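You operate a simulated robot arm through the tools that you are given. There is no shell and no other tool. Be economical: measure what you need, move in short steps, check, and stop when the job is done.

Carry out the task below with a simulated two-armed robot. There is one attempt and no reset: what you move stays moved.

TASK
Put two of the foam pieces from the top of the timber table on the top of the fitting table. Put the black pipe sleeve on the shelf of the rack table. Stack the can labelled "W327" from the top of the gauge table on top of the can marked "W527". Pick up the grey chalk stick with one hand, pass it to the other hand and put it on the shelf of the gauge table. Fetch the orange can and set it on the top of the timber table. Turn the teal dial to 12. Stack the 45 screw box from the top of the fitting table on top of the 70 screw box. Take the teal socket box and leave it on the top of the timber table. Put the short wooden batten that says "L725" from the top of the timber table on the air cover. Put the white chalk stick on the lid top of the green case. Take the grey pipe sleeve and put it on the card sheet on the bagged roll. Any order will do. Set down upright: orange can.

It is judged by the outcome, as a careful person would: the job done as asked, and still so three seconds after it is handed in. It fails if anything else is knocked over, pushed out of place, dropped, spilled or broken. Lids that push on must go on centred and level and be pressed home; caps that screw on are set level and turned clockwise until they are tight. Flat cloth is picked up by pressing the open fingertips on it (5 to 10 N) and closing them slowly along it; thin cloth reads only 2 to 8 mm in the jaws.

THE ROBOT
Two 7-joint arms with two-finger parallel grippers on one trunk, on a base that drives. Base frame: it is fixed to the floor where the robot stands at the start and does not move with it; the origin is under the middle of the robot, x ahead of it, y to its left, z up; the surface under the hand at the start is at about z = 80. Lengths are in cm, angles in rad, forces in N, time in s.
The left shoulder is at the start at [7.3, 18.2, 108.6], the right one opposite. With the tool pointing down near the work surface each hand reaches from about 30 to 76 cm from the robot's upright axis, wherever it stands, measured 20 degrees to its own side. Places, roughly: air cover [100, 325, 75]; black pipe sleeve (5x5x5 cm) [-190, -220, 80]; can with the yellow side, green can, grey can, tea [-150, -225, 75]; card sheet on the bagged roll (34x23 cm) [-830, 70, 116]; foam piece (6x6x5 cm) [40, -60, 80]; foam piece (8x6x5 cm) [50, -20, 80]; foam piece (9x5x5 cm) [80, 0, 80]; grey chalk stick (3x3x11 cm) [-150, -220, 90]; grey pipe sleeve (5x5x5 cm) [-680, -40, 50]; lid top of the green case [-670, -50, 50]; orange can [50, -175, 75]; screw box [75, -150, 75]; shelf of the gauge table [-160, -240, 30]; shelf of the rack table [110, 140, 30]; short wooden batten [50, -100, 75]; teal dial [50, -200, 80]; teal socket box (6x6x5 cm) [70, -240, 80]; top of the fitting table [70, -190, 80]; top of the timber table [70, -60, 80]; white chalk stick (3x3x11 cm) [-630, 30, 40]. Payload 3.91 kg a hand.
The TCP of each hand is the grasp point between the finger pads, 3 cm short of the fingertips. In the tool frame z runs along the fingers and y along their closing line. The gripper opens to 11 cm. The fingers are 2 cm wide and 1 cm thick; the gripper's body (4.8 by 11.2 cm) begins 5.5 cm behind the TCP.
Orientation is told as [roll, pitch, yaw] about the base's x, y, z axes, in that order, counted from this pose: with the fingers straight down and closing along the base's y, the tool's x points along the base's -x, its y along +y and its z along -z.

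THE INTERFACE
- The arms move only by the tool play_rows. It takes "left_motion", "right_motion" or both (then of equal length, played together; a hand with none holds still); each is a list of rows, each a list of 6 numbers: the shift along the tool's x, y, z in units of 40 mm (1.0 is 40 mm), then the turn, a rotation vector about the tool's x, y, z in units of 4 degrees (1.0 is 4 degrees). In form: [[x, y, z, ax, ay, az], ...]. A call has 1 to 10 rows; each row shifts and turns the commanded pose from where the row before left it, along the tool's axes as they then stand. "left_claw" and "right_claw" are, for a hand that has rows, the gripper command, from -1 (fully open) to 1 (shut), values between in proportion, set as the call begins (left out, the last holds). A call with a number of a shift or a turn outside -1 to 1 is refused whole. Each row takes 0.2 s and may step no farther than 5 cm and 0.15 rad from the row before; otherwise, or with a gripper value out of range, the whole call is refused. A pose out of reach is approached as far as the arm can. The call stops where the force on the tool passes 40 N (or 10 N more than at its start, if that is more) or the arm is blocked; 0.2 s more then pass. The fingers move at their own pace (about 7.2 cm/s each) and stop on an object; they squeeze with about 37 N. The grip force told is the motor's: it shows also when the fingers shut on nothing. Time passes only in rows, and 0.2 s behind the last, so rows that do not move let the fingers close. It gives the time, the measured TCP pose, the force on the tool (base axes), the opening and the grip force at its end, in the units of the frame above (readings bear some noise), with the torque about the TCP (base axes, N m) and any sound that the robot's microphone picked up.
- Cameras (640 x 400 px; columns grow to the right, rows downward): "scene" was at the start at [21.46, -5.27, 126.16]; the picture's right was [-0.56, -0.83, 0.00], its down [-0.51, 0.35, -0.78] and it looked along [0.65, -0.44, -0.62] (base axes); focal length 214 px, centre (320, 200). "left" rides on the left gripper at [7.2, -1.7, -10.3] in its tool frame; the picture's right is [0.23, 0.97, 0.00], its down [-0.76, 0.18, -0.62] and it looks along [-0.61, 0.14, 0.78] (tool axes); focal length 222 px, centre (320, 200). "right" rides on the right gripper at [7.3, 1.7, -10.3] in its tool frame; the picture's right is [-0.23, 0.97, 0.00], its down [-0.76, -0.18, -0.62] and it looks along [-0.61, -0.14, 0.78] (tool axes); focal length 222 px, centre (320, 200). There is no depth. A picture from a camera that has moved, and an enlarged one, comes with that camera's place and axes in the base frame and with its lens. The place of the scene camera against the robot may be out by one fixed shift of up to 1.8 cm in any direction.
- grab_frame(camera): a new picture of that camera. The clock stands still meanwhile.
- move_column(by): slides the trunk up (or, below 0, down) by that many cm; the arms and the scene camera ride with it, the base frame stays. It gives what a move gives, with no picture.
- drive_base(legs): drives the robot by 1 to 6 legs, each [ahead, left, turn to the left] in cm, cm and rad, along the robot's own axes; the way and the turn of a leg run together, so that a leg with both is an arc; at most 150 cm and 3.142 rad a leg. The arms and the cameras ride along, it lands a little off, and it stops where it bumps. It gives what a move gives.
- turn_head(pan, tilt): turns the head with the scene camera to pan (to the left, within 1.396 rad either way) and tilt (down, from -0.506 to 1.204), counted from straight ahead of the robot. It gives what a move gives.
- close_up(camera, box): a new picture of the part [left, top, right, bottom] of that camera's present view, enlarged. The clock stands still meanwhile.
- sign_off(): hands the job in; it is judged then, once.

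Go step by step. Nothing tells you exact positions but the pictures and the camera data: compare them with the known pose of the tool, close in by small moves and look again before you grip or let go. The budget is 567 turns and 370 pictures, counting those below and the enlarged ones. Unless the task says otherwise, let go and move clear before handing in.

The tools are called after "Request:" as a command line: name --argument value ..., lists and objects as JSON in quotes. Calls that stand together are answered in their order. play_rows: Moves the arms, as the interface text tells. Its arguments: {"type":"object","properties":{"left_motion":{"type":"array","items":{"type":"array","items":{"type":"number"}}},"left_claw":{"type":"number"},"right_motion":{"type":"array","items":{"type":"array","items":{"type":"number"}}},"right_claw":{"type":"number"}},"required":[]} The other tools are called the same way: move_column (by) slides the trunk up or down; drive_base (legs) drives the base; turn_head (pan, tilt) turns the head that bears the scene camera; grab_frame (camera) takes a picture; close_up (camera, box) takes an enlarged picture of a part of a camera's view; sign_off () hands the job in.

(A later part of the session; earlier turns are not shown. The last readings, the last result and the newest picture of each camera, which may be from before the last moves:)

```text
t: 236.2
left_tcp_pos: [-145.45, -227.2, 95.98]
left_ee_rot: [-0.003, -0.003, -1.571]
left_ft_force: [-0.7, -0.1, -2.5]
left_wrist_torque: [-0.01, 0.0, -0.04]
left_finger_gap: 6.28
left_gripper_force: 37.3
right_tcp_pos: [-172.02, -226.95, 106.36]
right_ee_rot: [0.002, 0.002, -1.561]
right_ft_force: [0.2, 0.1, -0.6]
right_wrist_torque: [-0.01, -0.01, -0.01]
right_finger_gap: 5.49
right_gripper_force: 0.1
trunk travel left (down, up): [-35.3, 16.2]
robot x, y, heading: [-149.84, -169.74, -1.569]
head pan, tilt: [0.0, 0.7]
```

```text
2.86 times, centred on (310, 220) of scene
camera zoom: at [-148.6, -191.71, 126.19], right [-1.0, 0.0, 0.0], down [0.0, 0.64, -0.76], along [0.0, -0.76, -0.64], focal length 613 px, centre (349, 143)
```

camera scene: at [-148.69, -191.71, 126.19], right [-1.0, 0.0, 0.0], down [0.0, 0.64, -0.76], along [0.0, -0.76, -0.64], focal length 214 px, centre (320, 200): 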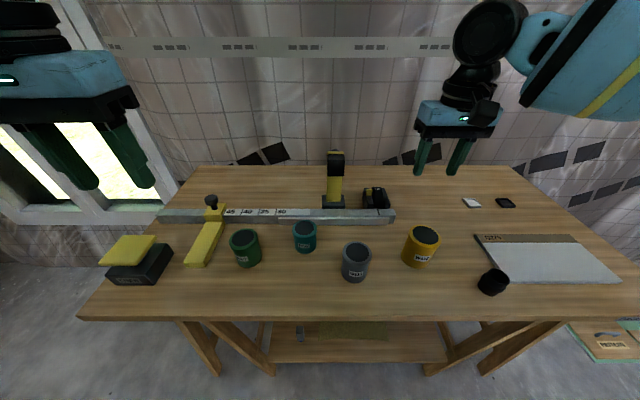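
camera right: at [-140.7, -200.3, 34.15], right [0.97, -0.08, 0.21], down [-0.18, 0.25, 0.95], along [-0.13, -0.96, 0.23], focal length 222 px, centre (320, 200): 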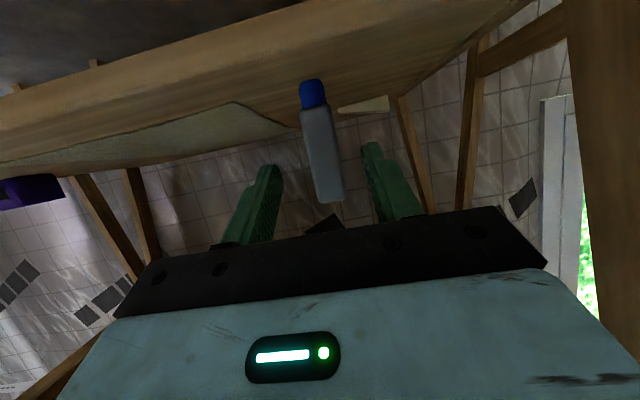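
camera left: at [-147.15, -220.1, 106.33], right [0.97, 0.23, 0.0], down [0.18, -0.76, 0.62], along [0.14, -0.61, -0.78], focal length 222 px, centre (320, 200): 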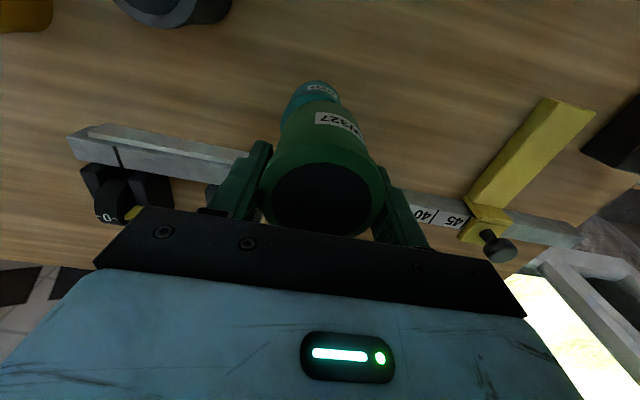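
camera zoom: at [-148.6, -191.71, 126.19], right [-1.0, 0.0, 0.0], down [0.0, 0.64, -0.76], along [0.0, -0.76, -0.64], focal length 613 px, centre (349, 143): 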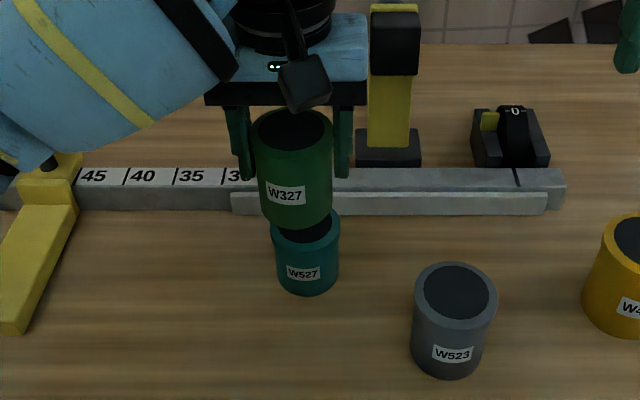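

Request:
play_rows --left_motion '[[-0.03, -0.06, 0.3, 0, 0, 0], [0, 0, 0.3, 0, 0, 0], [0, 0, 0.06, 0, 0, 0]]'

Request:
close_up --camera "scene" --box '[230, 150, 390, 290]'

```text
t: 237.0
left_tcp_pos: [-145.94, -227.46, 93.39]
left_ee_rot: [-0.002, -0.002, -1.57]
left_ft_force: [-0.3, 0.3, -2.5]
left_wrist_torque: [0.0, 0.01, -0.02]
left_finger_gap: 6.27
left_gripper_force: 37.1
right_tcp_pos: [-172.23, -226.86, 106.36]
right_ee_rot: [0.004, 0.003, -1.564]
right_ft_force: [-0.2, -0.8, 0.1]
right_wrist_torque: [0.05, -0.01, 0.0]
right_finger_gap: 5.49
right_gripper_force: 0.0
trunk travel left (down, up): [-35.3, 16.2]
robot x, y, heading: [-149.9, -169.61, -1.567]
head pan, tilt: [0.0, 0.7]
```

```text
2.86 times, centred on (310, 220) of scene
camera zoom: at [-148.7, -191.68, 126.19], right [-1.0, 0.0, 0.0], down [0.0, 0.64, -0.76], along [0.0, -0.76, -0.64], focal length 613 px, centre (349, 143)
```

zoom: 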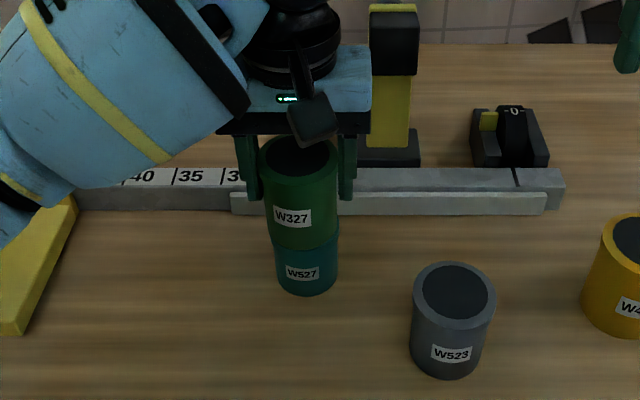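

Request:
play_rows --left_motion '[[0, -0.02, 0.06, 0, 0, 0], [0, 0, 0.06, 0, 0, 0]]'

```text
t: 237.6
left_tcp_pos: [-146.05, -227.46, 93.08]
left_ee_rot: [-0.002, -0.003, -1.57]
left_ft_force: [0.4, 0.1, 2.0]
left_wrist_torque: [0.05, 0.04, 0.0]
left_finger_gap: 6.27
left_gripper_force: 37.4
right_tcp_pos: [-172.13, -226.77, 106.34]
right_ee_rot: [0.003, 0.002, -1.564]
right_ft_force: [0.8, -0.1, -0.4]
right_wrist_torque: [0.0, 0.0, -0.03]
right_finger_gap: 5.49
right_gripper_force: 0.1
trunk travel left (down, up): [-35.3, 16.2]
robot x, y, heading: [-149.59, -169.82, -1.566]
head pan, tilt: [0.0, 0.7]
```

Request:
play_rows --left_motion '[[0, 0, 0.04, 0, 0, 0]]'

Request:
close_up --camera "scene" --box '[260, 190, 350, 270]'

```text
t: 238.0
left_tcp_pos: [-146.07, -227.33, 93.0]
left_ee_rot: [-0.001, -0.005, -1.571]
left_ft_force: [0.6, -0.3, 14.6]
left_wrist_torque: [0.23, -0.19, -0.01]
left_finger_gap: 6.26
left_gripper_force: 37.4
right_tcp_pos: [-172.27, -226.88, 106.43]
right_ee_rot: [0.003, 0.001, -1.561]
right_ft_force: [0.8, 0.3, 0.1]
right_wrist_torque: [0.01, 0.06, -0.02]
right_finger_gap: 5.51
right_gripper_force: 0.1
trunk travel left (down, up): [-35.3, 16.2]
robot x, y, heading: [-149.92, -169.95, -1.566]
head pan, tilt: [0.0, 0.7]
```

```text
5.00 times, centred on (305, 230) of scene
camera zoom: at [-148.68, -191.56, 126.23], right [-1.0, 0.0, 0.0], down [0.0, 0.64, -0.77], along [0.0, -0.77, -0.64], focal length 1072 px, centre (395, 50)
```

zoom: 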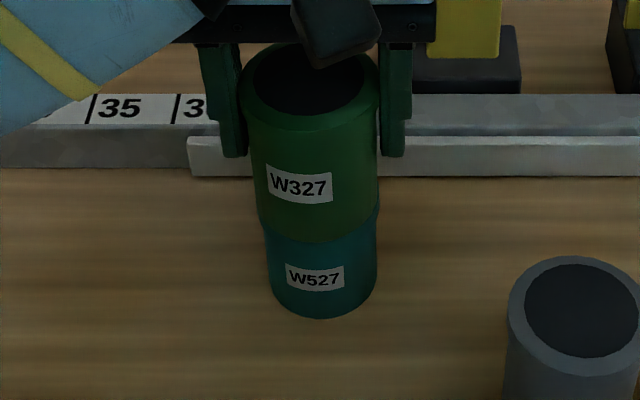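

Contact and alignment are good. Release and rise.

Request:
play_rows --left_motion '[[0, 0, -0.03, 0, 0, 0], [0, 0, 0, 0, 0, 0], [0, 0, 0, 0, 0, 0], [0, 0, -0.3, 0, 0, 0], [0, 0, -0.7, 0, 0, 0], [0, 0, -0.9, 0, 0, 0], [0, 0, -0.9, 0, 0, 0]]' --left_claw -0.6

Request:
grab_frame --camera "scene"

```text
t: 239.6
left_tcp_pos: [-146.06, -227.35, 104.01]
left_ee_rot: [-0.004, -0.003, -1.571]
left_ft_force: [0.0, 0.1, -0.3]
left_wrist_torque: [0.0, 0.01, -0.01]
left_finger_gap: 8.79
left_gripper_force: 0.2
right_tcp_pos: [-172.16, -226.91, 106.45]
right_ee_rot: [0.002, 0.001, -1.563]
right_ft_force: [-0.1, 0.0, 0.8]
right_wrist_torque: [0.01, 0.0, 0.02]
right_finger_gap: 5.51
right_gripper_force: 0.1
trunk travel left (down, up): [-35.3, 16.2]
robot x, y, heading: [-149.85, -169.49, -1.568]
head pan, tilt: [0.0, 0.7]
```

```text
236 pictures are left
camera scene: at [-148.7, -191.62, 126.21], right [-1.0, 0.0, 0.0], down [0.0, 0.64, -0.77], along [0.0, -0.77, -0.64], focal length 214 px, centre (320, 200)
```

scene: 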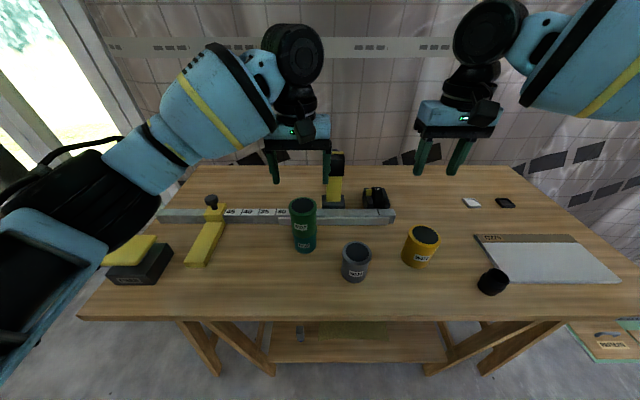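

Stack is good. Now the black pipe sleeve with the right hand: move above it.

Request:
play_rows --right_motion '[[0.66, -0.76, 0, 0, 0, 0], [0.66, -0.76, 0, 0, 0, 0], [0.66, -0.76, 0, 0, 0, 0], [0.66, -0.76, 0.4, 0, 0, 0], [0.5, -0.7, 0.5, 0, 0, 0]]' --left_motion '[[0, 0, -0.9, 0, 0, 0], [0.6, 0.5, -0.7, 0, 0, 0], [0.7, 0.7, -0.2, 0, 0, 0], [0.7, 0.7, 0, 0, 0, 0], [0.7, 0.7, 0, 0, 0, 0]]' --right_claw -1

Request:
grab_frame --camera "right"

Request:
close_up --camera "scene" --box '[450, 240, 540, 310]'

```text
t: 240.8
left_tcp_pos: [-135.68, -216.45, 111.4]
left_ee_rot: [-0.005, -0.003, -1.571]
left_ft_force: [0.8, 0.2, 0.9]
left_wrist_torque: [-0.03, -0.03, -0.02]
left_finger_gap: 8.8
left_gripper_force: 0.0
right_tcp_pos: [-187.34, -214.23, 102.63]
right_ee_rot: [0.005, 0.001, -1.564]
right_ft_force: [0.4, -0.1, 0.4]
right_wrist_torque: [-0.01, 0.0, 0.01]
right_finger_gap: 11.03
right_gripper_force: 0.2
trunk travel left (down, up): [-35.3, 16.2]
robot x, y, heading: [-150.02, -169.84, -1.571]
head pan, tilt: [0.0, 0.7]
```

```text
235 pictures are left
camera right: at [-185.64, -207.02, 112.72], right [0.98, -0.22, 0.0], down [-0.17, -0.76, 0.62], along [-0.13, -0.61, -0.78], focal length 222 px, centre (320, 200)
```

right: 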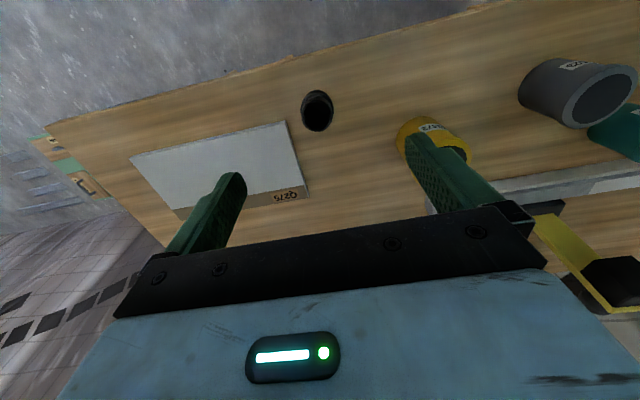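

```text
5.71 times, centred on (495, 275) of scene
camera zoom: at [-148.67, -191.56, 126.22], right [-1.0, 0.0, 0.0], down [0.0, 0.64, -0.77], along [0.0, -0.77, -0.64], focal length 1226 px, centre (-680, -229)
```

zoom: 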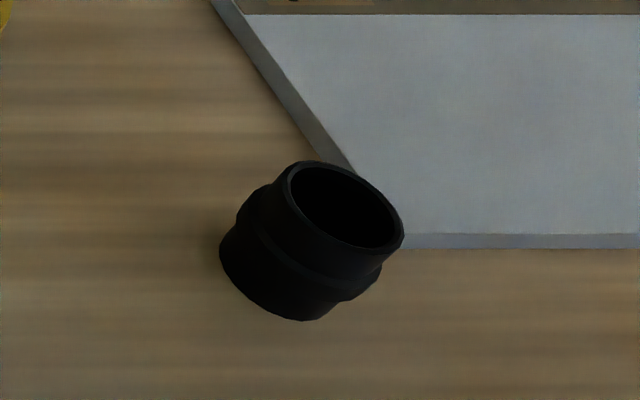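

Request:
play_rows --right_motion '[[-0.33, -0.1, 0.6, 0, 0, 0], [0, 0, 0.9, 0, 0, 0], [0, 0, 0.9, 0, 0, 0]]' --right_claw -0.5

Request:
grab_frame --camera "right"

```text
t: 241.6
left_tcp_pos: [-135.62, -216.55, 111.39]
left_ee_rot: [-0.004, -0.002, -1.569]
left_ft_force: [0.0, -0.8, -0.7]
left_wrist_torque: [0.0, 0.01, -0.02]
left_finger_gap: 8.78
left_gripper_force: 0.1
right_tcp_pos: [-187.86, -215.67, 92.81]
right_ee_rot: [0.002, 0.002, -1.56]
right_ft_force: [-0.2, -0.3, 0.4]
right_wrist_torque: [0.04, -0.03, 0.02]
right_finger_gap: 8.26
right_gripper_force: 0.1
trunk travel left (down, up): [-35.3, 16.2]
robot x, y, heading: [-150.06, -169.54, -1.572]
head pan, tilt: [0.0, 0.7]
```

```text
233 pictures are left
camera right: at [-186.09, -208.58, 102.98], right [0.98, -0.22, 0.0], down [-0.17, -0.76, 0.62], along [-0.13, -0.61, -0.78], focal length 222 px, centre (320, 200)
```

right: 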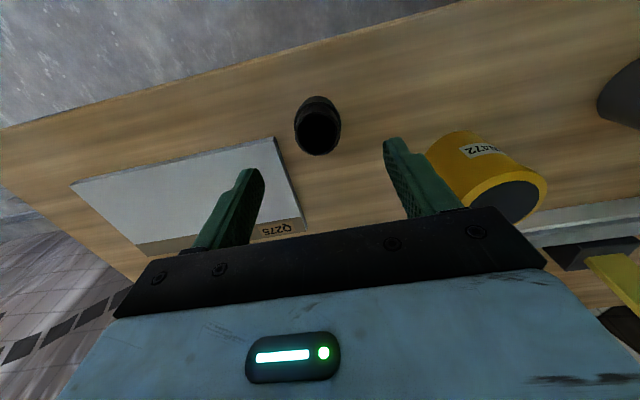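

Request:
play_rows --right_motion '[[0, 0, 0.8, 0, 0, 0], [0, 0, 0.8, 0, 0, 0], [0, 0, 0.55, 0, 0, 0]]'

Request:
play_rows --right_motion '[[0, 0, 0, 0, 0, 0], [0, 0, 0, 0, 0, 0], [0, 0, 0, 0, 0, 0], [0, 0, 0, 0, 0, 0]]' --right_claw 1

Request:
play_rows --right_motion '[[0, 0, -0.6, 0, 0, 0], [0, 0, -0.9, 0, 0, 0], [0, 0, -0.9, 0, 0, 0], [0, 0, -0.9, 0, 0, 0], [0.3, 0.3, -0.9, 0, 0, 0], [0, 0.9, -0.7, 0, 0, 0], [0, 0.9, -0.7, 0, 0, 0]]'

Request:
grab_frame --camera "right"

```text
t: 242.4
left_tcp_pos: [-135.78, -216.69, 111.31]
left_ee_rot: [-0.003, -0.003, -1.572]
left_ft_force: [0.5, 0.8, 0.1]
left_wrist_torque: [0.05, 0.02, 0.0]
left_finger_gap: 8.79
left_gripper_force: 0.2
right_tcp_pos: [-187.88, -215.7, 84.47]
right_ee_rot: [0.003, 0.0, -1.562]
right_ft_force: [-0.1, -0.9, 0.3]
right_wrist_torque: [-0.01, 0.0, 0.02]
right_finger_gap: 8.25
right_gripper_force: 0.0
trunk travel left (down, up): [-35.3, 16.2]
robot x, y, heading: [-149.78, -169.83, -1.576]
head pan, tilt: [0.0, 0.7]
```

```text
t: 243.4
left_tcp_pos: [-135.75, -216.55, 111.4]
left_ee_rot: [-0.002, -0.003, -1.571]
left_ft_force: [-0.7, 0.0, -0.5]
left_wrist_torque: [-0.01, 0.0, 0.0]
left_finger_gap: 8.81
left_gripper_force: 0.1
right_tcp_pos: [-187.58, -215.85, 84.58]
right_ee_rot: [0.004, 0.0, -1.562]
right_ft_force: [0.2, 0.3, -0.5]
right_wrist_torque: [0.02, 0.03, 0.04]
right_finger_gap: 4.24
right_gripper_force: 37.1
trunk travel left (down, up): [-35.3, 16.2]
robot x, y, heading: [-149.77, -169.66, -1.574]
head pan, tilt: [0.0, 0.7]
```

```text
t: 245.0
left_tcp_pos: [-135.49, -216.51, 111.28]
left_ee_rot: [-0.004, -0.003, -1.57]
left_ft_force: [-0.3, 0.3, 0.5]
left_wrist_torque: [-0.01, 0.04, 0.0]
left_finger_gap: 8.8
left_gripper_force: 0.0
right_tcp_pos: [-179.17, -214.46, 107.14]
right_ee_rot: [0.003, 0.001, -1.565]
right_ft_force: [0.4, -0.6, -0.7]
right_wrist_torque: [-0.03, -0.01, 0.03]
right_finger_gap: 4.24
right_gripper_force: 36.7
trunk travel left (down, up): [-35.3, 16.2]
robot x, y, heading: [-149.73, -169.7, -1.576]
head pan, tilt: [0.0, 0.7]
```

```text
232 pictures are left
camera right: at [-177.49, -207.26, 117.23], right [0.98, -0.22, 0.0], down [-0.17, -0.76, 0.62], along [-0.14, -0.61, -0.78], focal length 222 px, centre (320, 200)
```

right: 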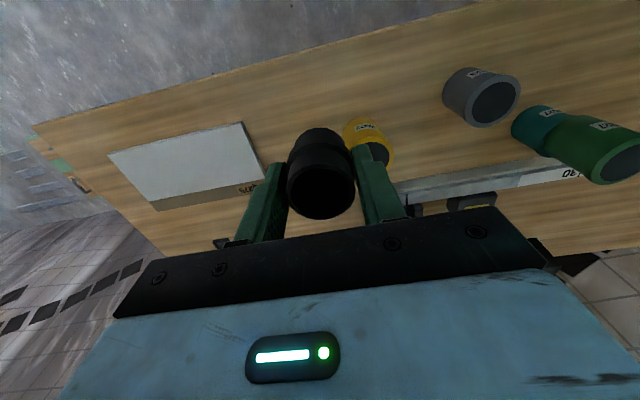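

Sleeve held, but for the low shelf I want it gripped with a forward-tilted hand. I'll set it near the front edge of this table and re-grip tilted.

Request:
drive_base --legs '[[-14, 0, 0]]'

Request:
play_rows --right_motion '[[-0.7, 0.5, 0.5, 0, 0, 0], [-0.75, 0.5, 0.5, 0, 0, 0], [0, 0, 0.9, 0, 0, 0], [0, 0, 0.9, 0, 0, 0], [0, 0, 0.9, 0, 0, 0], [0, 0, 0.9, 0, 0, 0], [0, 0, 0.8, 0, 0, 0]]'

Request:
grab_frame --camera "scene"

```text
t: 246.3
left_tcp_pos: [-135.69, -202.95, 111.27]
left_ee_rot: [-0.003, -0.004, -1.57]
left_ft_force: [-1.2, -0.3, 0.2]
left_wrist_torque: [-0.04, 0.02, -0.01]
left_finger_gap: 8.81
left_gripper_force: 0.1
right_tcp_pos: [-179.18, -200.81, 107.11]
right_ee_rot: [0.003, 0.003, -1.56]
right_ft_force: [0.0, -0.7, -0.5]
right_wrist_torque: [-0.02, 0.0, 0.01]
right_finger_gap: 4.19
right_gripper_force: 36.7
trunk travel left (down, up): [-35.3, 16.2]
robot x, y, heading: [-149.97, -155.67, -1.567]
head pan, tilt: [0.0, 0.7]
```

```text
t: 247.9
left_tcp_pos: [-135.51, -202.99, 111.37]
left_ee_rot: [-0.004, -0.003, -1.57]
left_ft_force: [-0.4, 0.0, 0.8]
left_wrist_torque: [0.01, 0.05, -0.02]
left_finger_gap: 8.81
left_gripper_force: 0.1
right_tcp_pos: [-175.26, -206.51, 85.3]
right_ee_rot: [0.003, 0.002, -1.562]
right_ft_force: [0.3, -0.2, -0.5]
right_wrist_torque: [-0.03, 0.02, -0.06]
right_finger_gap: 4.2
right_gripper_force: 36.8
trunk travel left (down, up): [-35.3, 16.2]
robot x, y, heading: [-149.51, -156.14, -1.572]
head pan, tilt: [0.0, 0.7]
```

```text
231 pictures are left
camera scene: at [-148.68, -178.03, 126.19], right [-1.0, 0.0, 0.0], down [0.0, 0.64, -0.76], along [0.0, -0.76, -0.64], focal length 214 px, centre (320, 200)
```

scene: 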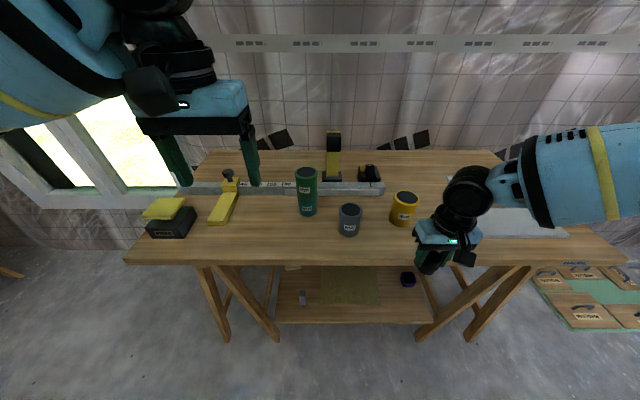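

The table edge is really near y≈-207.5, so I raise a little and move 5.5 cm farther in before setting down.

Request:
play_rows --right_motion '[[0, 0, -0.7, 0, 0, 0], [-0.7, -0.2, 0, 0, 0, 0], [-0.7, -0.2, 0, 0, 0, 0], [0, 0, 0.6, 0, 0, 0], [0, 0, 0.1, 0, 0, 0]]'

Request:
play_rows --right_motion '[[0, 0, 0.08, 0, 0, 0], [0, 0, 0.06, 0, 0, 0]]'

Request:
grab_frame --camera "scene"

```text
t: 249.1
left_tcp_pos: [-135.56, -202.91, 111.45]
left_ee_rot: [-0.004, -0.003, -1.569]
left_ft_force: [-0.2, -0.2, 0.0]
left_wrist_torque: [-0.01, 0.02, 0.04]
left_finger_gap: 8.78
left_gripper_force: 0.1
right_tcp_pos: [-176.71, -212.3, 85.45]
right_ee_rot: [0.002, 0.0, -1.561]
right_ft_force: [-0.2, -0.5, -0.7]
right_wrist_torque: [0.0, 0.0, 0.02]
right_finger_gap: 4.21
right_gripper_force: 37.1
trunk travel left (down, up): [-35.3, 16.2]
robot x, y, heading: [-149.58, -156.23, -1.573]
head pan, tilt: [0.0, 0.7]
```

```text
t: 249.7
left_tcp_pos: [-135.68, -202.93, 111.43]
left_ee_rot: [-0.003, -0.002, -1.569]
left_ft_force: [0.0, 0.5, 0.5]
left_wrist_torque: [-0.01, 0.0, -0.03]
left_finger_gap: 8.8
left_gripper_force: 0.1
right_tcp_pos: [-176.63, -212.21, 84.84]
right_ee_rot: [0.004, 0.002, -1.561]
right_ft_force: [-0.8, 0.0, -0.2]
right_wrist_torque: [0.02, 0.0, 0.01]
right_finger_gap: 4.23
right_gripper_force: 36.8
trunk travel left (down, up): [-35.3, 16.2]
robot x, y, heading: [-149.53, -156.0, -1.568]
head pan, tilt: [0.0, 0.7]
```

```text
230 pictures are left
camera scene: at [-148.66, -177.99, 126.2], right [-1.0, 0.0, 0.0], down [0.0, 0.64, -0.76], along [0.0, -0.76, -0.64], focal length 214 px, centre (320, 200)
```

scene: 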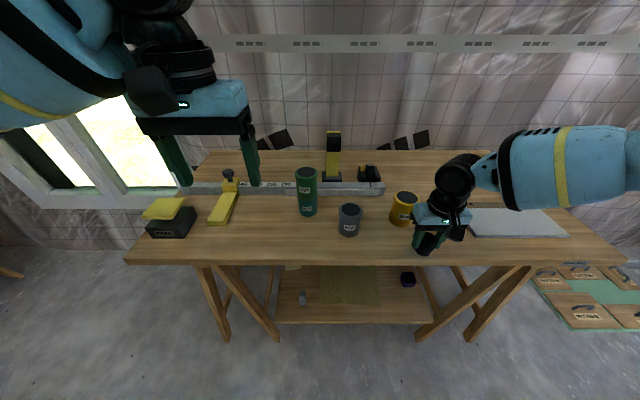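

Request:
play_rows --right_motion '[[0, 0, 0.05, 0, 0, 0], [0, 0, 0.05, 0, 0, 0]]'

```text
t: 250.3
left_tcp_pos: [-135.76, -202.86, 111.4]
left_ee_rot: [-0.004, -0.006, -1.568]
left_ft_force: [-0.2, -1.0, -0.1]
left_wrist_torque: [0.04, -0.01, -0.04]
left_finger_gap: 8.82
left_gripper_force: 0.1
right_tcp_pos: [-176.64, -212.15, 84.5]
right_ee_rot: [0.002, 0.0, -1.564]
right_ft_force: [-0.7, 0.9, 1.8]
right_wrist_torque: [-0.01, 0.02, -0.02]
right_finger_gap: 4.2
right_gripper_force: 37.0
trunk travel left (down, up): [-35.3, 16.2]
robot x, y, heading: [-149.67, -156.14, -1.569]
head pan, tilt: [0.0, 0.7]
```

Request:
play_rows --right_motion '[[0, 0, 0, 0, 0, 0], [0, 0, 0, 0, 0, 0], [0, 0, -0.6, 0, 0, 0], [0, 0, -0.9, 0, 0, 0], [0, 0, -0.9, 0, 0, 0], [0, 0, -0.9, 0, 0, 0], [0, 0, -0.7, 0, 0, 0]]' --right_claw -0.5

Request:
play_rows --right_motion '[[0, 0, 0, 0, -0.97, 0], [0, 0, 0, 0, -0.97, 0], [0, 0, 0, 0, -0.97, 0], [0, 0, 0, 0, -0.97, 0], [0, 0, 0, 0, -0.97, 0], [0, 0, 0, 0, -0.97, 0], [0, 0, 0, 0, -0.97, 0], [0, 0, 0, 0, -0.97, 0], [0, 0, 0, 0, -0.97, 0], [0, 0, 0, 0, -0.97, 0]]'

Request:
play_rows --right_motion '[[0, 0, 0, 0, -0.97, 0], [0, 0, 0, 0, -0.97, 0], [0, 0, 0, 0, -0.55, 0], [0.77, 0, -0.07, 0, 0, 0], [0.77, 0, -0.07, 0, 0, 0], [0.77, 0, -0.07, 0, 0, 0], [0.77, 0, -0.07, 0, 0, 0]]'

Request:
grab_frame --camera "right"

Request:
grab_frame --camera "scene"

```text
t: 251.9
left_tcp_pos: [-135.59, -202.88, 111.45]
left_ee_rot: [-0.002, -0.003, -1.57]
left_ft_force: [-0.9, -0.6, 0.1]
left_wrist_torque: [-0.03, -0.01, 0.05]
left_finger_gap: 8.81
left_gripper_force: 0.1
right_tcp_pos: [-176.9, -212.25, 100.5]
right_ee_rot: [0.004, 0.002, -1.56]
right_ft_force: [-0.3, 0.3, 0.1]
right_wrist_torque: [0.01, 0.01, -0.01]
right_finger_gap: 8.24
right_gripper_force: 0.0
trunk travel left (down, up): [-35.3, 16.2]
robot x, y, heading: [-149.85, -155.83, -1.569]
head pan, tilt: [0.0, 0.7]
```

```text
t: 254.1
left_tcp_pos: [-135.62, -202.85, 111.37]
left_ee_rot: [-0.005, -0.004, -1.569]
left_ft_force: [-0.3, 0.2, 0.0]
left_wrist_torque: [0.03, 0.0, 0.01]
left_finger_gap: 8.79
left_gripper_force: 0.1
right_tcp_pos: [-176.67, -212.23, 100.48]
right_ee_rot: [0.004, -0.679, -1.563]
right_ft_force: [0.0, 0.2, 0.5]
right_wrist_torque: [-0.04, 0.0, 0.03]
right_finger_gap: 8.24
right_gripper_force: 0.1
trunk travel left (down, up): [-35.3, 16.2]
robot x, y, heading: [-149.92, -156.49, -1.567]
head pan, tilt: [0.0, 0.7]
```

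```text
t: 255.7
left_tcp_pos: [-135.76, -202.9, 111.36]
left_ee_rot: [-0.005, -0.004, -1.57]
left_ft_force: [-0.4, -0.4, 0.2]
left_wrist_torque: [0.0, -0.02, -0.01]
left_finger_gap: 8.81
left_gripper_force: 0.0
right_tcp_pos: [-177.11, -203.35, 92.02]
right_ee_rot: [0.004, -0.851, -1.565]
right_ft_force: [0.1, -0.6, 1.3]
right_wrist_torque: [0.01, 0.0, 0.02]
right_finger_gap: 8.24
right_gripper_force: 0.1
trunk travel left (down, up): [-35.3, 16.2]
robot x, y, heading: [-149.87, -155.93, -1.575]
head pan, tilt: [0.0, 0.7]
```

```text
229 pictures are left
camera right: at [-175.25, -190.84, 93.06], right [0.97, -0.14, 0.17], down [-0.18, -0.04, 0.98], along [-0.13, -0.99, -0.06], focal length 222 px, centre (320, 200)
```

right: 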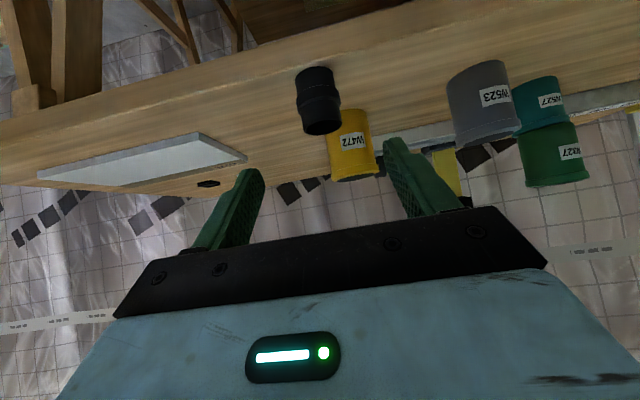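

```text
228 pictures are left
camera scene: at [-148.7, -177.97, 126.2], right [-1.0, 0.0, 0.0], down [0.0, 0.64, -0.77], along [0.0, -0.77, -0.64], focal length 214 px, centre (320, 200)
```

scene: 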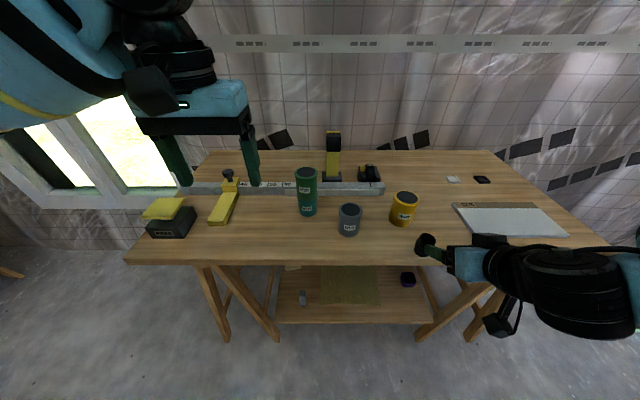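

Request:
play_rows --right_motion '[[0.03, 0.03, 0.76, 0, 0, 0], [0.03, 0, 0.76, 0, 0, 0], [0.03, 0, 0.76, 0, 0, 0]]'

Request:
grab_frame --camera "right"

```text
t: 256.5
left_tcp_pos: [-135.64, -203.07, 111.33]
left_ee_rot: [-0.004, -0.002, -1.57]
left_ft_force: [0.0, 0.0, -0.2]
left_wrist_torque: [0.05, 0.0, -0.03]
left_finger_gap: 8.83
left_gripper_force: 0.0
right_tcp_pos: [-176.63, -209.81, 85.55]
right_ee_rot: [0.006, -0.848, -1.566]
right_ft_force: [-0.3, 1.1, 0.0]
right_wrist_torque: [0.01, 0.01, -0.02]
right_finger_gap: 8.24
right_gripper_force: 0.0
trunk travel left (down, up): [-35.3, 16.2]
robot x, y, heading: [-149.69, -156.0, -1.567]
head pan, tilt: [0.0, 0.7]
```

```text
227 pictures are left
camera right: at [-174.93, -197.48, 86.72], right [0.97, -0.14, 0.17], down [-0.18, -0.04, 0.98], along [-0.13, -0.99, -0.06], focal length 222 px, centre (320, 200)
```

right: 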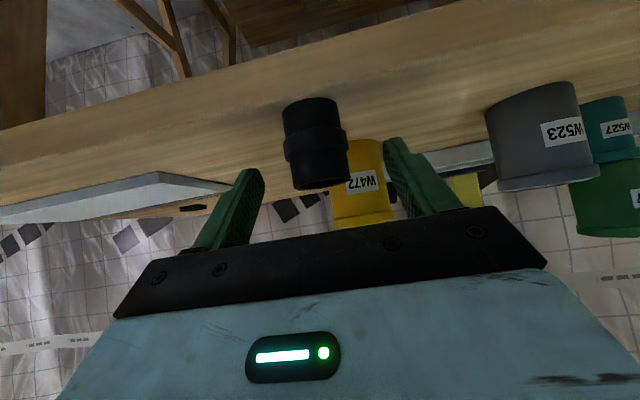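

Request:
play_rows --right_motion '[[-0.02, 0, 0.38, 0, 0, 0], [-0.02, 0, 0.38, 0, 0, 0]]'

Request:
play_rows --right_motion '[[0, 0, 0, 0, 0, 0], [0, 0, 0, 0, 0, 0], [0, 0, 0, 0, 0, 0], [0, 0, 0, 0, 0, 0]]' --right_claw 1

Request:
grab_frame --camera "right"

```text
t: 257.1
left_tcp_pos: [-135.51, -202.92, 111.36]
left_ee_rot: [-0.005, -0.003, -1.569]
left_ft_force: [0.4, 0.5, -0.2]
left_wrist_torque: [-0.02, 0.02, 0.0]
left_finger_gap: 8.8
left_gripper_force: 0.1
right_tcp_pos: [-176.68, -212.43, 83.74]
right_ee_rot: [0.006, -0.85, -1.563]
right_ft_force: [-0.2, 0.4, -0.4]
right_wrist_torque: [-0.04, 0.01, 0.0]
right_finger_gap: 8.26
right_gripper_force: 0.0
trunk travel left (down, up): [-35.3, 16.2]
robot x, y, heading: [-149.89, -156.04, -1.573]
head pan, tilt: [0.0, 0.7]
```

```text
t: 258.1
left_tcp_pos: [-135.54, -202.8, 111.37]
left_ee_rot: [-0.004, -0.004, -1.569]
left_ft_force: [-0.7, -0.3, 0.7]
left_wrist_torque: [0.02, 0.0, -0.01]
left_finger_gap: 8.79
left_gripper_force: 0.1
right_tcp_pos: [-176.67, -212.42, 83.84]
right_ee_rot: [0.006, -0.85, -1.565]
right_ft_force: [0.3, 0.8, 0.0]
right_wrist_torque: [-0.02, 0.01, -0.03]
right_finger_gap: 4.09
right_gripper_force: 36.4
trunk travel left (down, up): [-35.3, 16.2]
robot x, y, heading: [-149.66, -155.53, -1.571]
head pan, tilt: [0.0, 0.7]
```

```text
226 pictures are left
camera right: at [-174.99, -199.92, 84.9], right [0.97, -0.14, 0.17], down [-0.18, -0.04, 0.98], along [-0.13, -0.99, -0.06], focal length 222 px, centre (320, 200)
```

right: 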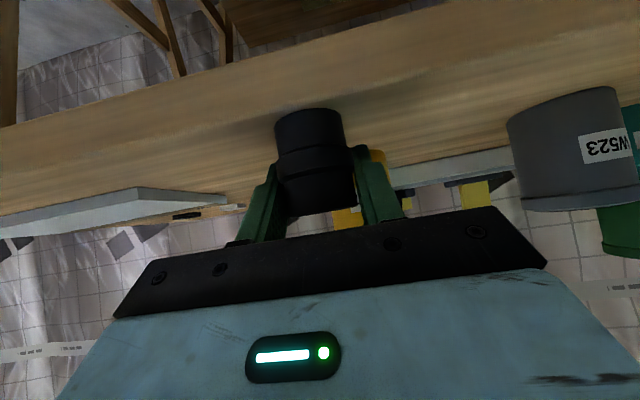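

Sleeve is gripped tilted. Lift, back off, turn to +x and drive to the timber table for batten L725.

Request:
play_rows --right_motion '[[-0.75, 0, -0.66, 0, 0, 0], [-0.75, 0, -0.66, 0, 0, 0], [-0.75, 0, -0.66, 0, 0, 0], [-0.75, 0, -0.66, 0, 0, 0], [-0.75, 0, -0.66, 0, 0, 0], [-0.6, 0, -0.5, 0, 0, 0]]'

Request:
drive_base --legs '[[-30, 0, 0], [0, 0, 1.571], [75, 0, 0], [70, 0, 0]]'

Request:
grab_frame --camera "scene"

```text
t: 259.5
left_tcp_pos: [-135.64, -202.9, 111.4]
left_ee_rot: [-0.004, -0.003, -1.569]
left_ft_force: [0.4, -0.5, -0.2]
left_wrist_torque: [-0.02, -0.02, 0.0]
left_finger_gap: 8.81
left_gripper_force: 0.1
right_tcp_pos: [-176.58, -212.23, 107.02]
right_ee_rot: [0.005, -0.846, -1.564]
right_ft_force: [-0.2, 0.2, -0.1]
right_wrist_torque: [0.01, -0.01, 0.01]
right_finger_gap: 4.08
right_gripper_force: 36.4
trunk travel left (down, up): [-35.3, 16.2]
robot x, y, heading: [-150.08, -156.23, -1.568]
head pan, tilt: [0.0, 0.7]
```

```text
t: 272.6
left_tcp_pos: [42.8, -111.47, 111.35]
left_ee_rot: [-0.004, -0.004, -0.003]
left_ft_force: [0.5, 0.6, 0.9]
left_wrist_torque: [-0.01, 0.03, 0.02]
left_finger_gap: 8.79
left_gripper_force: 0.1
right_tcp_pos: [52.0, -152.47, 106.91]
right_ee_rot: [0.004, -0.85, 0.003]
right_ft_force: [-0.3, -0.3, 0.1]
right_wrist_torque: [0.01, 0.0, -0.02]
right_finger_gap: 4.01
right_gripper_force: 36.9
trunk travel left (down, up): [-35.3, 16.2]
robot x, y, heading: [-3.89, -125.51, -0.01]
head pan, tilt: [0.0, 0.7]
```

```text
225 pictures are left
camera scene: at [18.66, -125.99, 126.19], right [0.0, -1.0, 0.0], down [-0.64, 0.0, -0.76], along [0.76, 0.0, -0.64], focal length 214 px, centre (320, 200)
```

scene: 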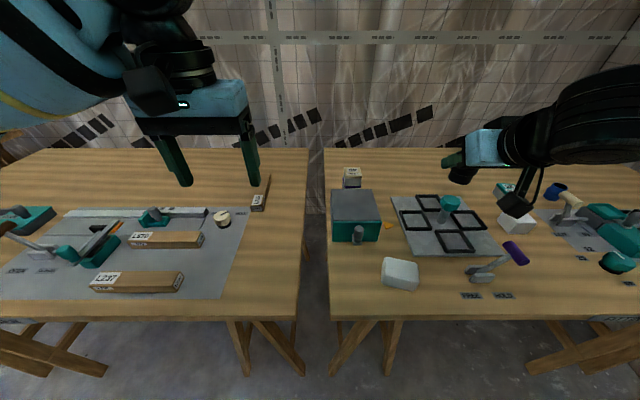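

Batten L725 lies along x from about 67 to 84 at y≈-107.5. I tilt the left hand, raise the right, go forward and lower the trunk for reach.

Request:
play_rows --left_motion '[[0, 0, 0, 0, -0.98, 0], [0, 0, 0, 0, -0.98, 0], [0, 0, 0, 0, -0.98, 0], [0, 0, 0, 0, -0.98, 0], [0, 0, 0, 0, -0.98, 0], [0, 0, 0, 0, -0.98, 0], [0, 0, 0, 0, -0.98, 0], [0, 0, 0, 0, -0.98, 0]]' --right_motion '[[-0.6, 0, -0.5, 0, 0, 0], [-0.6, 0, -0.5, 0, 0, 0], [-0.4, 0, -0.4, 0, 0, 0], [0, 0, 0, 0, 0, 0], [0, 0, 0, 0, 0, 0], [0, 0, 0, 0, 0, 0], [0, 0, 0, 0, 0, 0], [0, 0, 0, 0, 0, 0]]'

Request:
drive_base --legs '[[14, 0, 0.01]]'

Request:
move_column --by -10

Request:
grab_frame --camera "left"

Request:
grab_frame --camera "scene"

```text
t: 274.4
left_tcp_pos: [42.93, -111.48, 111.44]
left_ee_rot: [-0.005, -0.552, 0.001]
left_ft_force: [0.4, -0.4, 0.0]
left_wrist_torque: [-0.01, -0.02, -0.04]
left_finger_gap: 8.79
left_gripper_force: 0.0
right_tcp_pos: [52.12, -152.53, 115.44]
right_ee_rot: [0.005, -0.849, 0.002]
right_ft_force: [0.2, 0.2, -0.6]
right_wrist_torque: [0.03, -0.03, 0.01]
right_finger_gap: 4.02
right_gripper_force: 37.0
trunk travel left (down, up): [-35.3, 16.2]
robot x, y, heading: [-4.01, -125.58, -0.002]
head pan, tilt: [0.0, 0.7]
```

```text
t: 275.7
left_tcp_pos: [56.92, -110.94, 111.31]
left_ee_rot: [-0.004, -0.549, 0.009]
left_ft_force: [-0.5, 0.3, 0.8]
left_wrist_torque: [-0.02, 0.03, 0.02]
left_finger_gap: 8.79
left_gripper_force: 0.1
right_tcp_pos: [66.56, -152.17, 115.45]
right_ee_rot: [0.006, -0.847, 0.011]
right_ft_force: [0.4, -0.3, -0.3]
right_wrist_torque: [0.02, 0.02, 0.0]
right_finger_gap: 4.0
right_gripper_force: 36.9
trunk travel left (down, up): [-35.3, 16.2]
robot x, y, heading: [9.79, -125.6, 0.008]
head pan, tilt: [0.0, 0.7]
```

```text
t: 277.0
left_tcp_pos: [56.83, -110.99, 101.36]
left_ee_rot: [-0.004, -0.552, 0.01]
left_ft_force: [-0.2, -0.3, -0.7]
left_wrist_torque: [0.0, -0.01, 0.01]
left_finger_gap: 8.81
left_gripper_force: 0.1
right_tcp_pos: [66.37, -152.09, 105.54]
right_ee_rot: [0.005, -0.85, 0.009]
right_ft_force: [0.1, 0.1, 0.0]
right_wrist_torque: [0.0, -0.03, 0.04]
right_finger_gap: 3.98
right_gripper_force: 37.6
trunk travel left (down, up): [-25.3, 26.2]
robot x, y, heading: [9.86, -125.1, 0.007]
head pan, tilt: [0.0, 0.7]
```

```text
224 pictures are left
camera left: at [45.26, -112.77, 106.31], right [-0.2, 0.97, -0.12], down [0.32, 0.18, 0.93], along [0.93, 0.15, -0.35], focal length 222 px, centre (320, 200)
```

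left: 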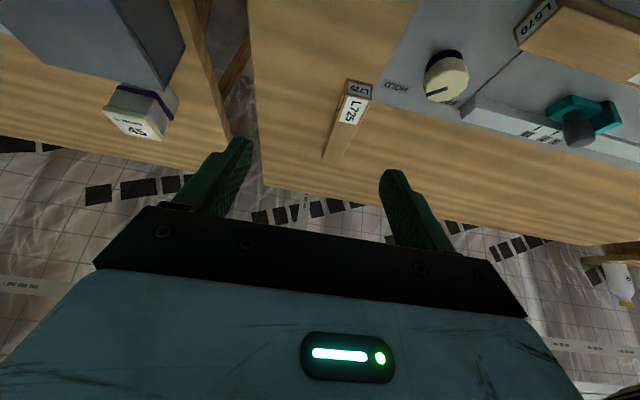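

```text
223 pictures are left
camera scene: at [35.46, -125.75, 116.11], right [0.01, -1.0, 0.0], down [-0.64, 0.0, -0.77], along [0.77, 0.0, -0.64], focal length 214 px, centre (320, 200)
```

scene: 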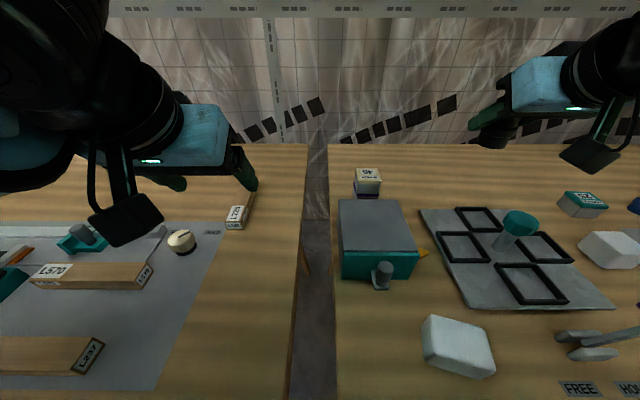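

Batten: x 66–83, y≈-106.4 to -105.2, top z≈83.5. Approach with the left hand.

Request:
play_rows --left_motion '[[0, 0, 0, -0.523, 0, -0.852], [-0.29, 0.305, 0.9, 0, 0, 0], [-0.29, 0.305, 0.9, 0, 0, 0], [-0.29, 0.305, 0.9, 0, 0, 0], [-0.29, 0.305, 0.9, 0, 0, 0]]'

Request:
grab_frame --camera "left"

```text
t: 278.2
left_tcp_pos: [68.13, -104.98, 91.31]
left_ee_rot: [-0.003, -0.55, 0.079]
left_ft_force: [-0.1, -0.7, -1.2]
left_wrist_torque: [-0.01, -0.03, 0.01]
left_finger_gap: 8.8
left_gripper_force: 0.0
right_tcp_pos: [66.54, -151.92, 105.38]
right_ee_rot: [0.006, -0.849, 0.011]
right_ft_force: [-0.1, -0.3, -0.3]
right_wrist_torque: [0.02, 0.01, 0.01]
right_finger_gap: 4.0
right_gripper_force: 36.9
trunk travel left (down, up): [-25.3, 26.2]
robot x, y, heading: [9.69, -125.04, 0.004]
head pan, tilt: [0.0, 0.7]
```

```text
222 pictures are left
camera left: at [56.64, -107.6, 96.28], right [-0.27, 0.96, -0.12], down [0.31, 0.2, 0.93], along [0.91, 0.21, -0.35], focal length 222 px, centre (320, 200)
```

left: 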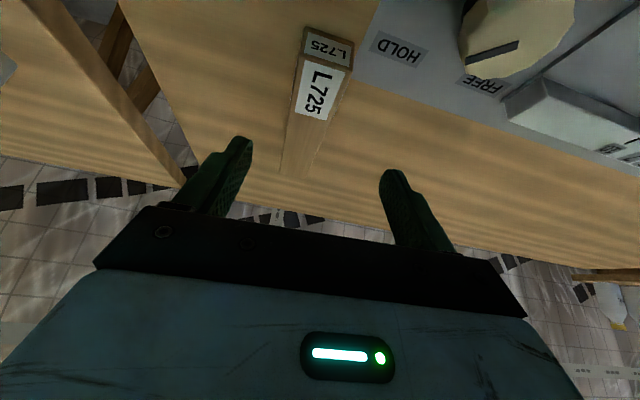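

Request:
play_rows --left_motion '[[-0.02, -0.125, 0.74, 0, 0, 0], [-0.02, -0.125, 0.74, 0, 0, 0], [-0.02, 0, 0.7, 0, 0, 0]]'

Request:
play_rows --left_motion '[[0, 0, 0, 0, 0, 0], [0, 0, 0, 0, 0, 0], [0, 0, 0, 0, 0, 0], [0, 0, 0, 0, 0, 0]]' --left_claw 1

Request:
grab_frame --camera "left"

```text
t: 279.0
left_tcp_pos: [72.89, -106.36, 85.31]
left_ee_rot: [-0.002, -0.568, 0.075]
left_ft_force: [-0.5, -0.4, -0.1]
left_wrist_torque: [-0.02, 0.02, -0.04]
left_finger_gap: 8.8
left_gripper_force: 0.0
right_tcp_pos: [66.13, -152.66, 105.54]
right_ee_rot: [0.011, -0.855, 0.004]
right_ft_force: [0.5, 0.2, 0.2]
right_wrist_torque: [0.01, 0.01, 0.0]
right_finger_gap: 3.98
right_gripper_force: 36.8
trunk travel left (down, up): [-25.3, 26.2]
robot x, y, heading: [10.1, -125.43, 0.003]
head pan, tilt: [0.0, 0.7]
```

```text
t: 280.0
left_tcp_pos: [72.83, -106.46, 85.4]
left_ee_rot: [0.0, -0.569, 0.075]
left_ft_force: [1.0, 0.3, 3.5]
left_wrist_torque: [0.08, -0.06, -0.09]
left_finger_gap: 3.7
left_gripper_force: 36.7
right_tcp_pos: [66.11, -152.58, 105.6]
right_ee_rot: [0.012, -0.854, 0.006]
right_ft_force: [-0.7, 0.1, -0.6]
right_wrist_torque: [-0.01, 0.02, -0.01]
right_finger_gap: 3.96
right_gripper_force: 37.0
trunk travel left (down, up): [-25.3, 26.2]
robot x, y, heading: [10.02, -125.42, 0.009]
head pan, tilt: [0.0, 0.7]
```

```text
221 pictures are left
camera left: at [61.38, -108.94, 89.95], right [-0.26, 0.96, -0.12], down [0.29, 0.2, 0.94], along [0.92, 0.21, -0.33], focal length 222 px, centre (320, 200)
```

left: 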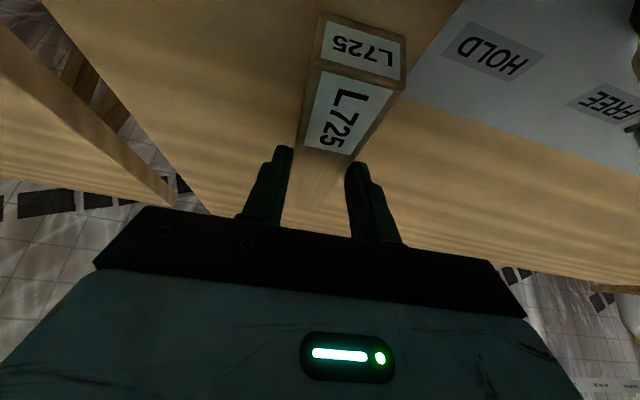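

The grip is shallow (z 85.4). I open, lower a bit more and re-grip.

Request:
play_rows --left_motion '[[0, 0, 0, 0, 0, 0], [0, 0, 0, 0, 0, 0], [0.12, 0.1, 0.24, 0, 0, 0], [0.06, 0, 0.12, 0, 0, 0]]' --left_claw -0.2

```text
t: 281.2
left_tcp_pos: [73.75, -105.64, 86.57]
left_ee_rot: [0.001, -0.626, 0.082]
left_ft_force: [-0.9, 0.0, 0.1]
left_wrist_torque: [0.01, -0.02, 0.01]
left_finger_gap: 6.6
left_gripper_force: 0.0
right_tcp_pos: [65.87, -152.8, 105.36]
right_ee_rot: [0.014, -0.855, 0.002]
right_ft_force: [0.0, 0.6, -0.4]
right_wrist_torque: [-0.01, 0.01, 0.02]
right_finger_gap: 3.93
right_gripper_force: 37.6
trunk travel left (down, up): [-25.3, 26.2]
robot x, y, heading: [10.17, -125.49, 0.007]
head pan, tilt: [0.0, 0.7]
stopped in row 4 (left hand): the arm was blocked; the commanded pose is now the measured one
```

Something blocks the left arm. I look.

Request:
turn_head --pan 0.6 --tilt 0.8

Request:
grab_frame --camera "scene"

Request:
grab_frame --camera "left"

```text
t: 282.2
left_tcp_pos: [73.72, -105.61, 86.56]
left_ee_rot: [0.004, -0.621, 0.08]
left_ft_force: [-0.3, -0.6, -0.7]
left_wrist_torque: [-0.02, 0.0, 0.01]
left_finger_gap: 6.62
left_gripper_force: 0.0
right_tcp_pos: [66.14, -152.69, 105.51]
right_ee_rot: [0.014, -0.854, 0.002]
right_ft_force: [-0.2, -0.2, -0.9]
right_wrist_torque: [-0.03, 0.0, 0.02]
right_finger_gap: 3.95
right_gripper_force: 37.2
trunk travel left (down, up): [-25.3, 26.2]
robot x, y, heading: [9.95, -125.47, 0.005]
head pan, tilt: [0.6, 0.799]
```

```text
220 pictures are left
camera scene: at [33.3, -121.89, 115.4], right [0.57, -0.82, 0.0], down [-0.59, -0.4, -0.7], along [0.58, 0.4, -0.71], focal length 214 px, centre (320, 200)
```

scene: 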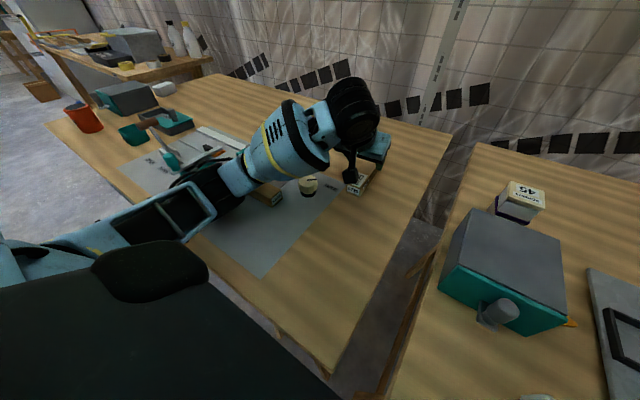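

```text
219 pictures are left
camera left: at [62.0, -108.2, 90.52], right [-0.26, 0.96, -0.13], down [0.24, 0.2, 0.95], along [0.93, 0.22, -0.28], focal length 222 px, centre (320, 200)
```

left: 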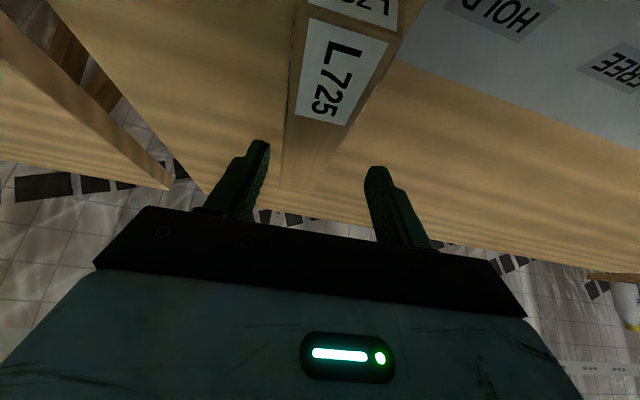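

The left elbow is low over the table objects. I lift the arm away immediately and inspect.

Request:
move_column --by 8

Request:
play_rows --left_motion '[[0.3, 0, -0.9, 0, 0, 0], [0.3, 0, -0.9, 0, 0, 0], [0.5, 0, -0.7, 0, 0, 0]]'

Request:
grab_frame --camera "scene"

```text
t: 283.4
left_tcp_pos: [73.93, -104.96, 93.62]
left_ee_rot: [-0.003, -0.606, 0.083]
left_ft_force: [-0.2, -0.1, 0.9]
left_wrist_torque: [0.0, 0.02, 0.01]
left_finger_gap: 6.59
left_gripper_force: 0.1
right_tcp_pos: [66.56, -152.09, 113.39]
right_ee_rot: [0.005, -0.848, 0.012]
right_ft_force: [0.4, -0.3, 0.2]
right_wrist_torque: [0.0, 0.0, 0.03]
right_finger_gap: 3.96
right_gripper_force: 37.3
trunk travel left (down, up): [-33.3, 18.2]
robot x, y, heading: [10.42, -125.7, 0.005]
head pan, tilt: [0.6, 0.799]
```

```text
t: 284.2
left_tcp_pos: [64.41, -105.78, 99.27]
left_ee_rot: [-0.004, -0.607, 0.086]
left_ft_force: [-0.2, -0.6, 0.0]
left_wrist_torque: [-0.01, 0.02, 0.0]
left_finger_gap: 6.62
left_gripper_force: 0.0
right_tcp_pos: [66.48, -151.96, 113.5]
right_ee_rot: [0.006, -0.85, 0.011]
right_ft_force: [0.3, -0.1, 0.1]
right_wrist_torque: [0.01, -0.03, -0.01]
right_finger_gap: 3.94
right_gripper_force: 36.8
trunk travel left (down, up): [-33.3, 18.2]
robot x, y, heading: [9.5, -125.27, 0.006]
head pan, tilt: [0.6, 0.799]
```

```text
218 pictures are left
camera scene: at [31.52, -121.17, 123.34], right [0.57, -0.82, 0.0], down [-0.59, -0.41, -0.7], along [0.57, 0.4, -0.72], focal length 214 px, centre (320, 200)
```

scene: 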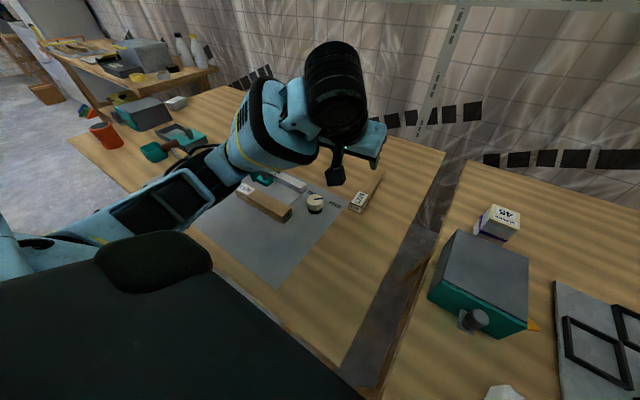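

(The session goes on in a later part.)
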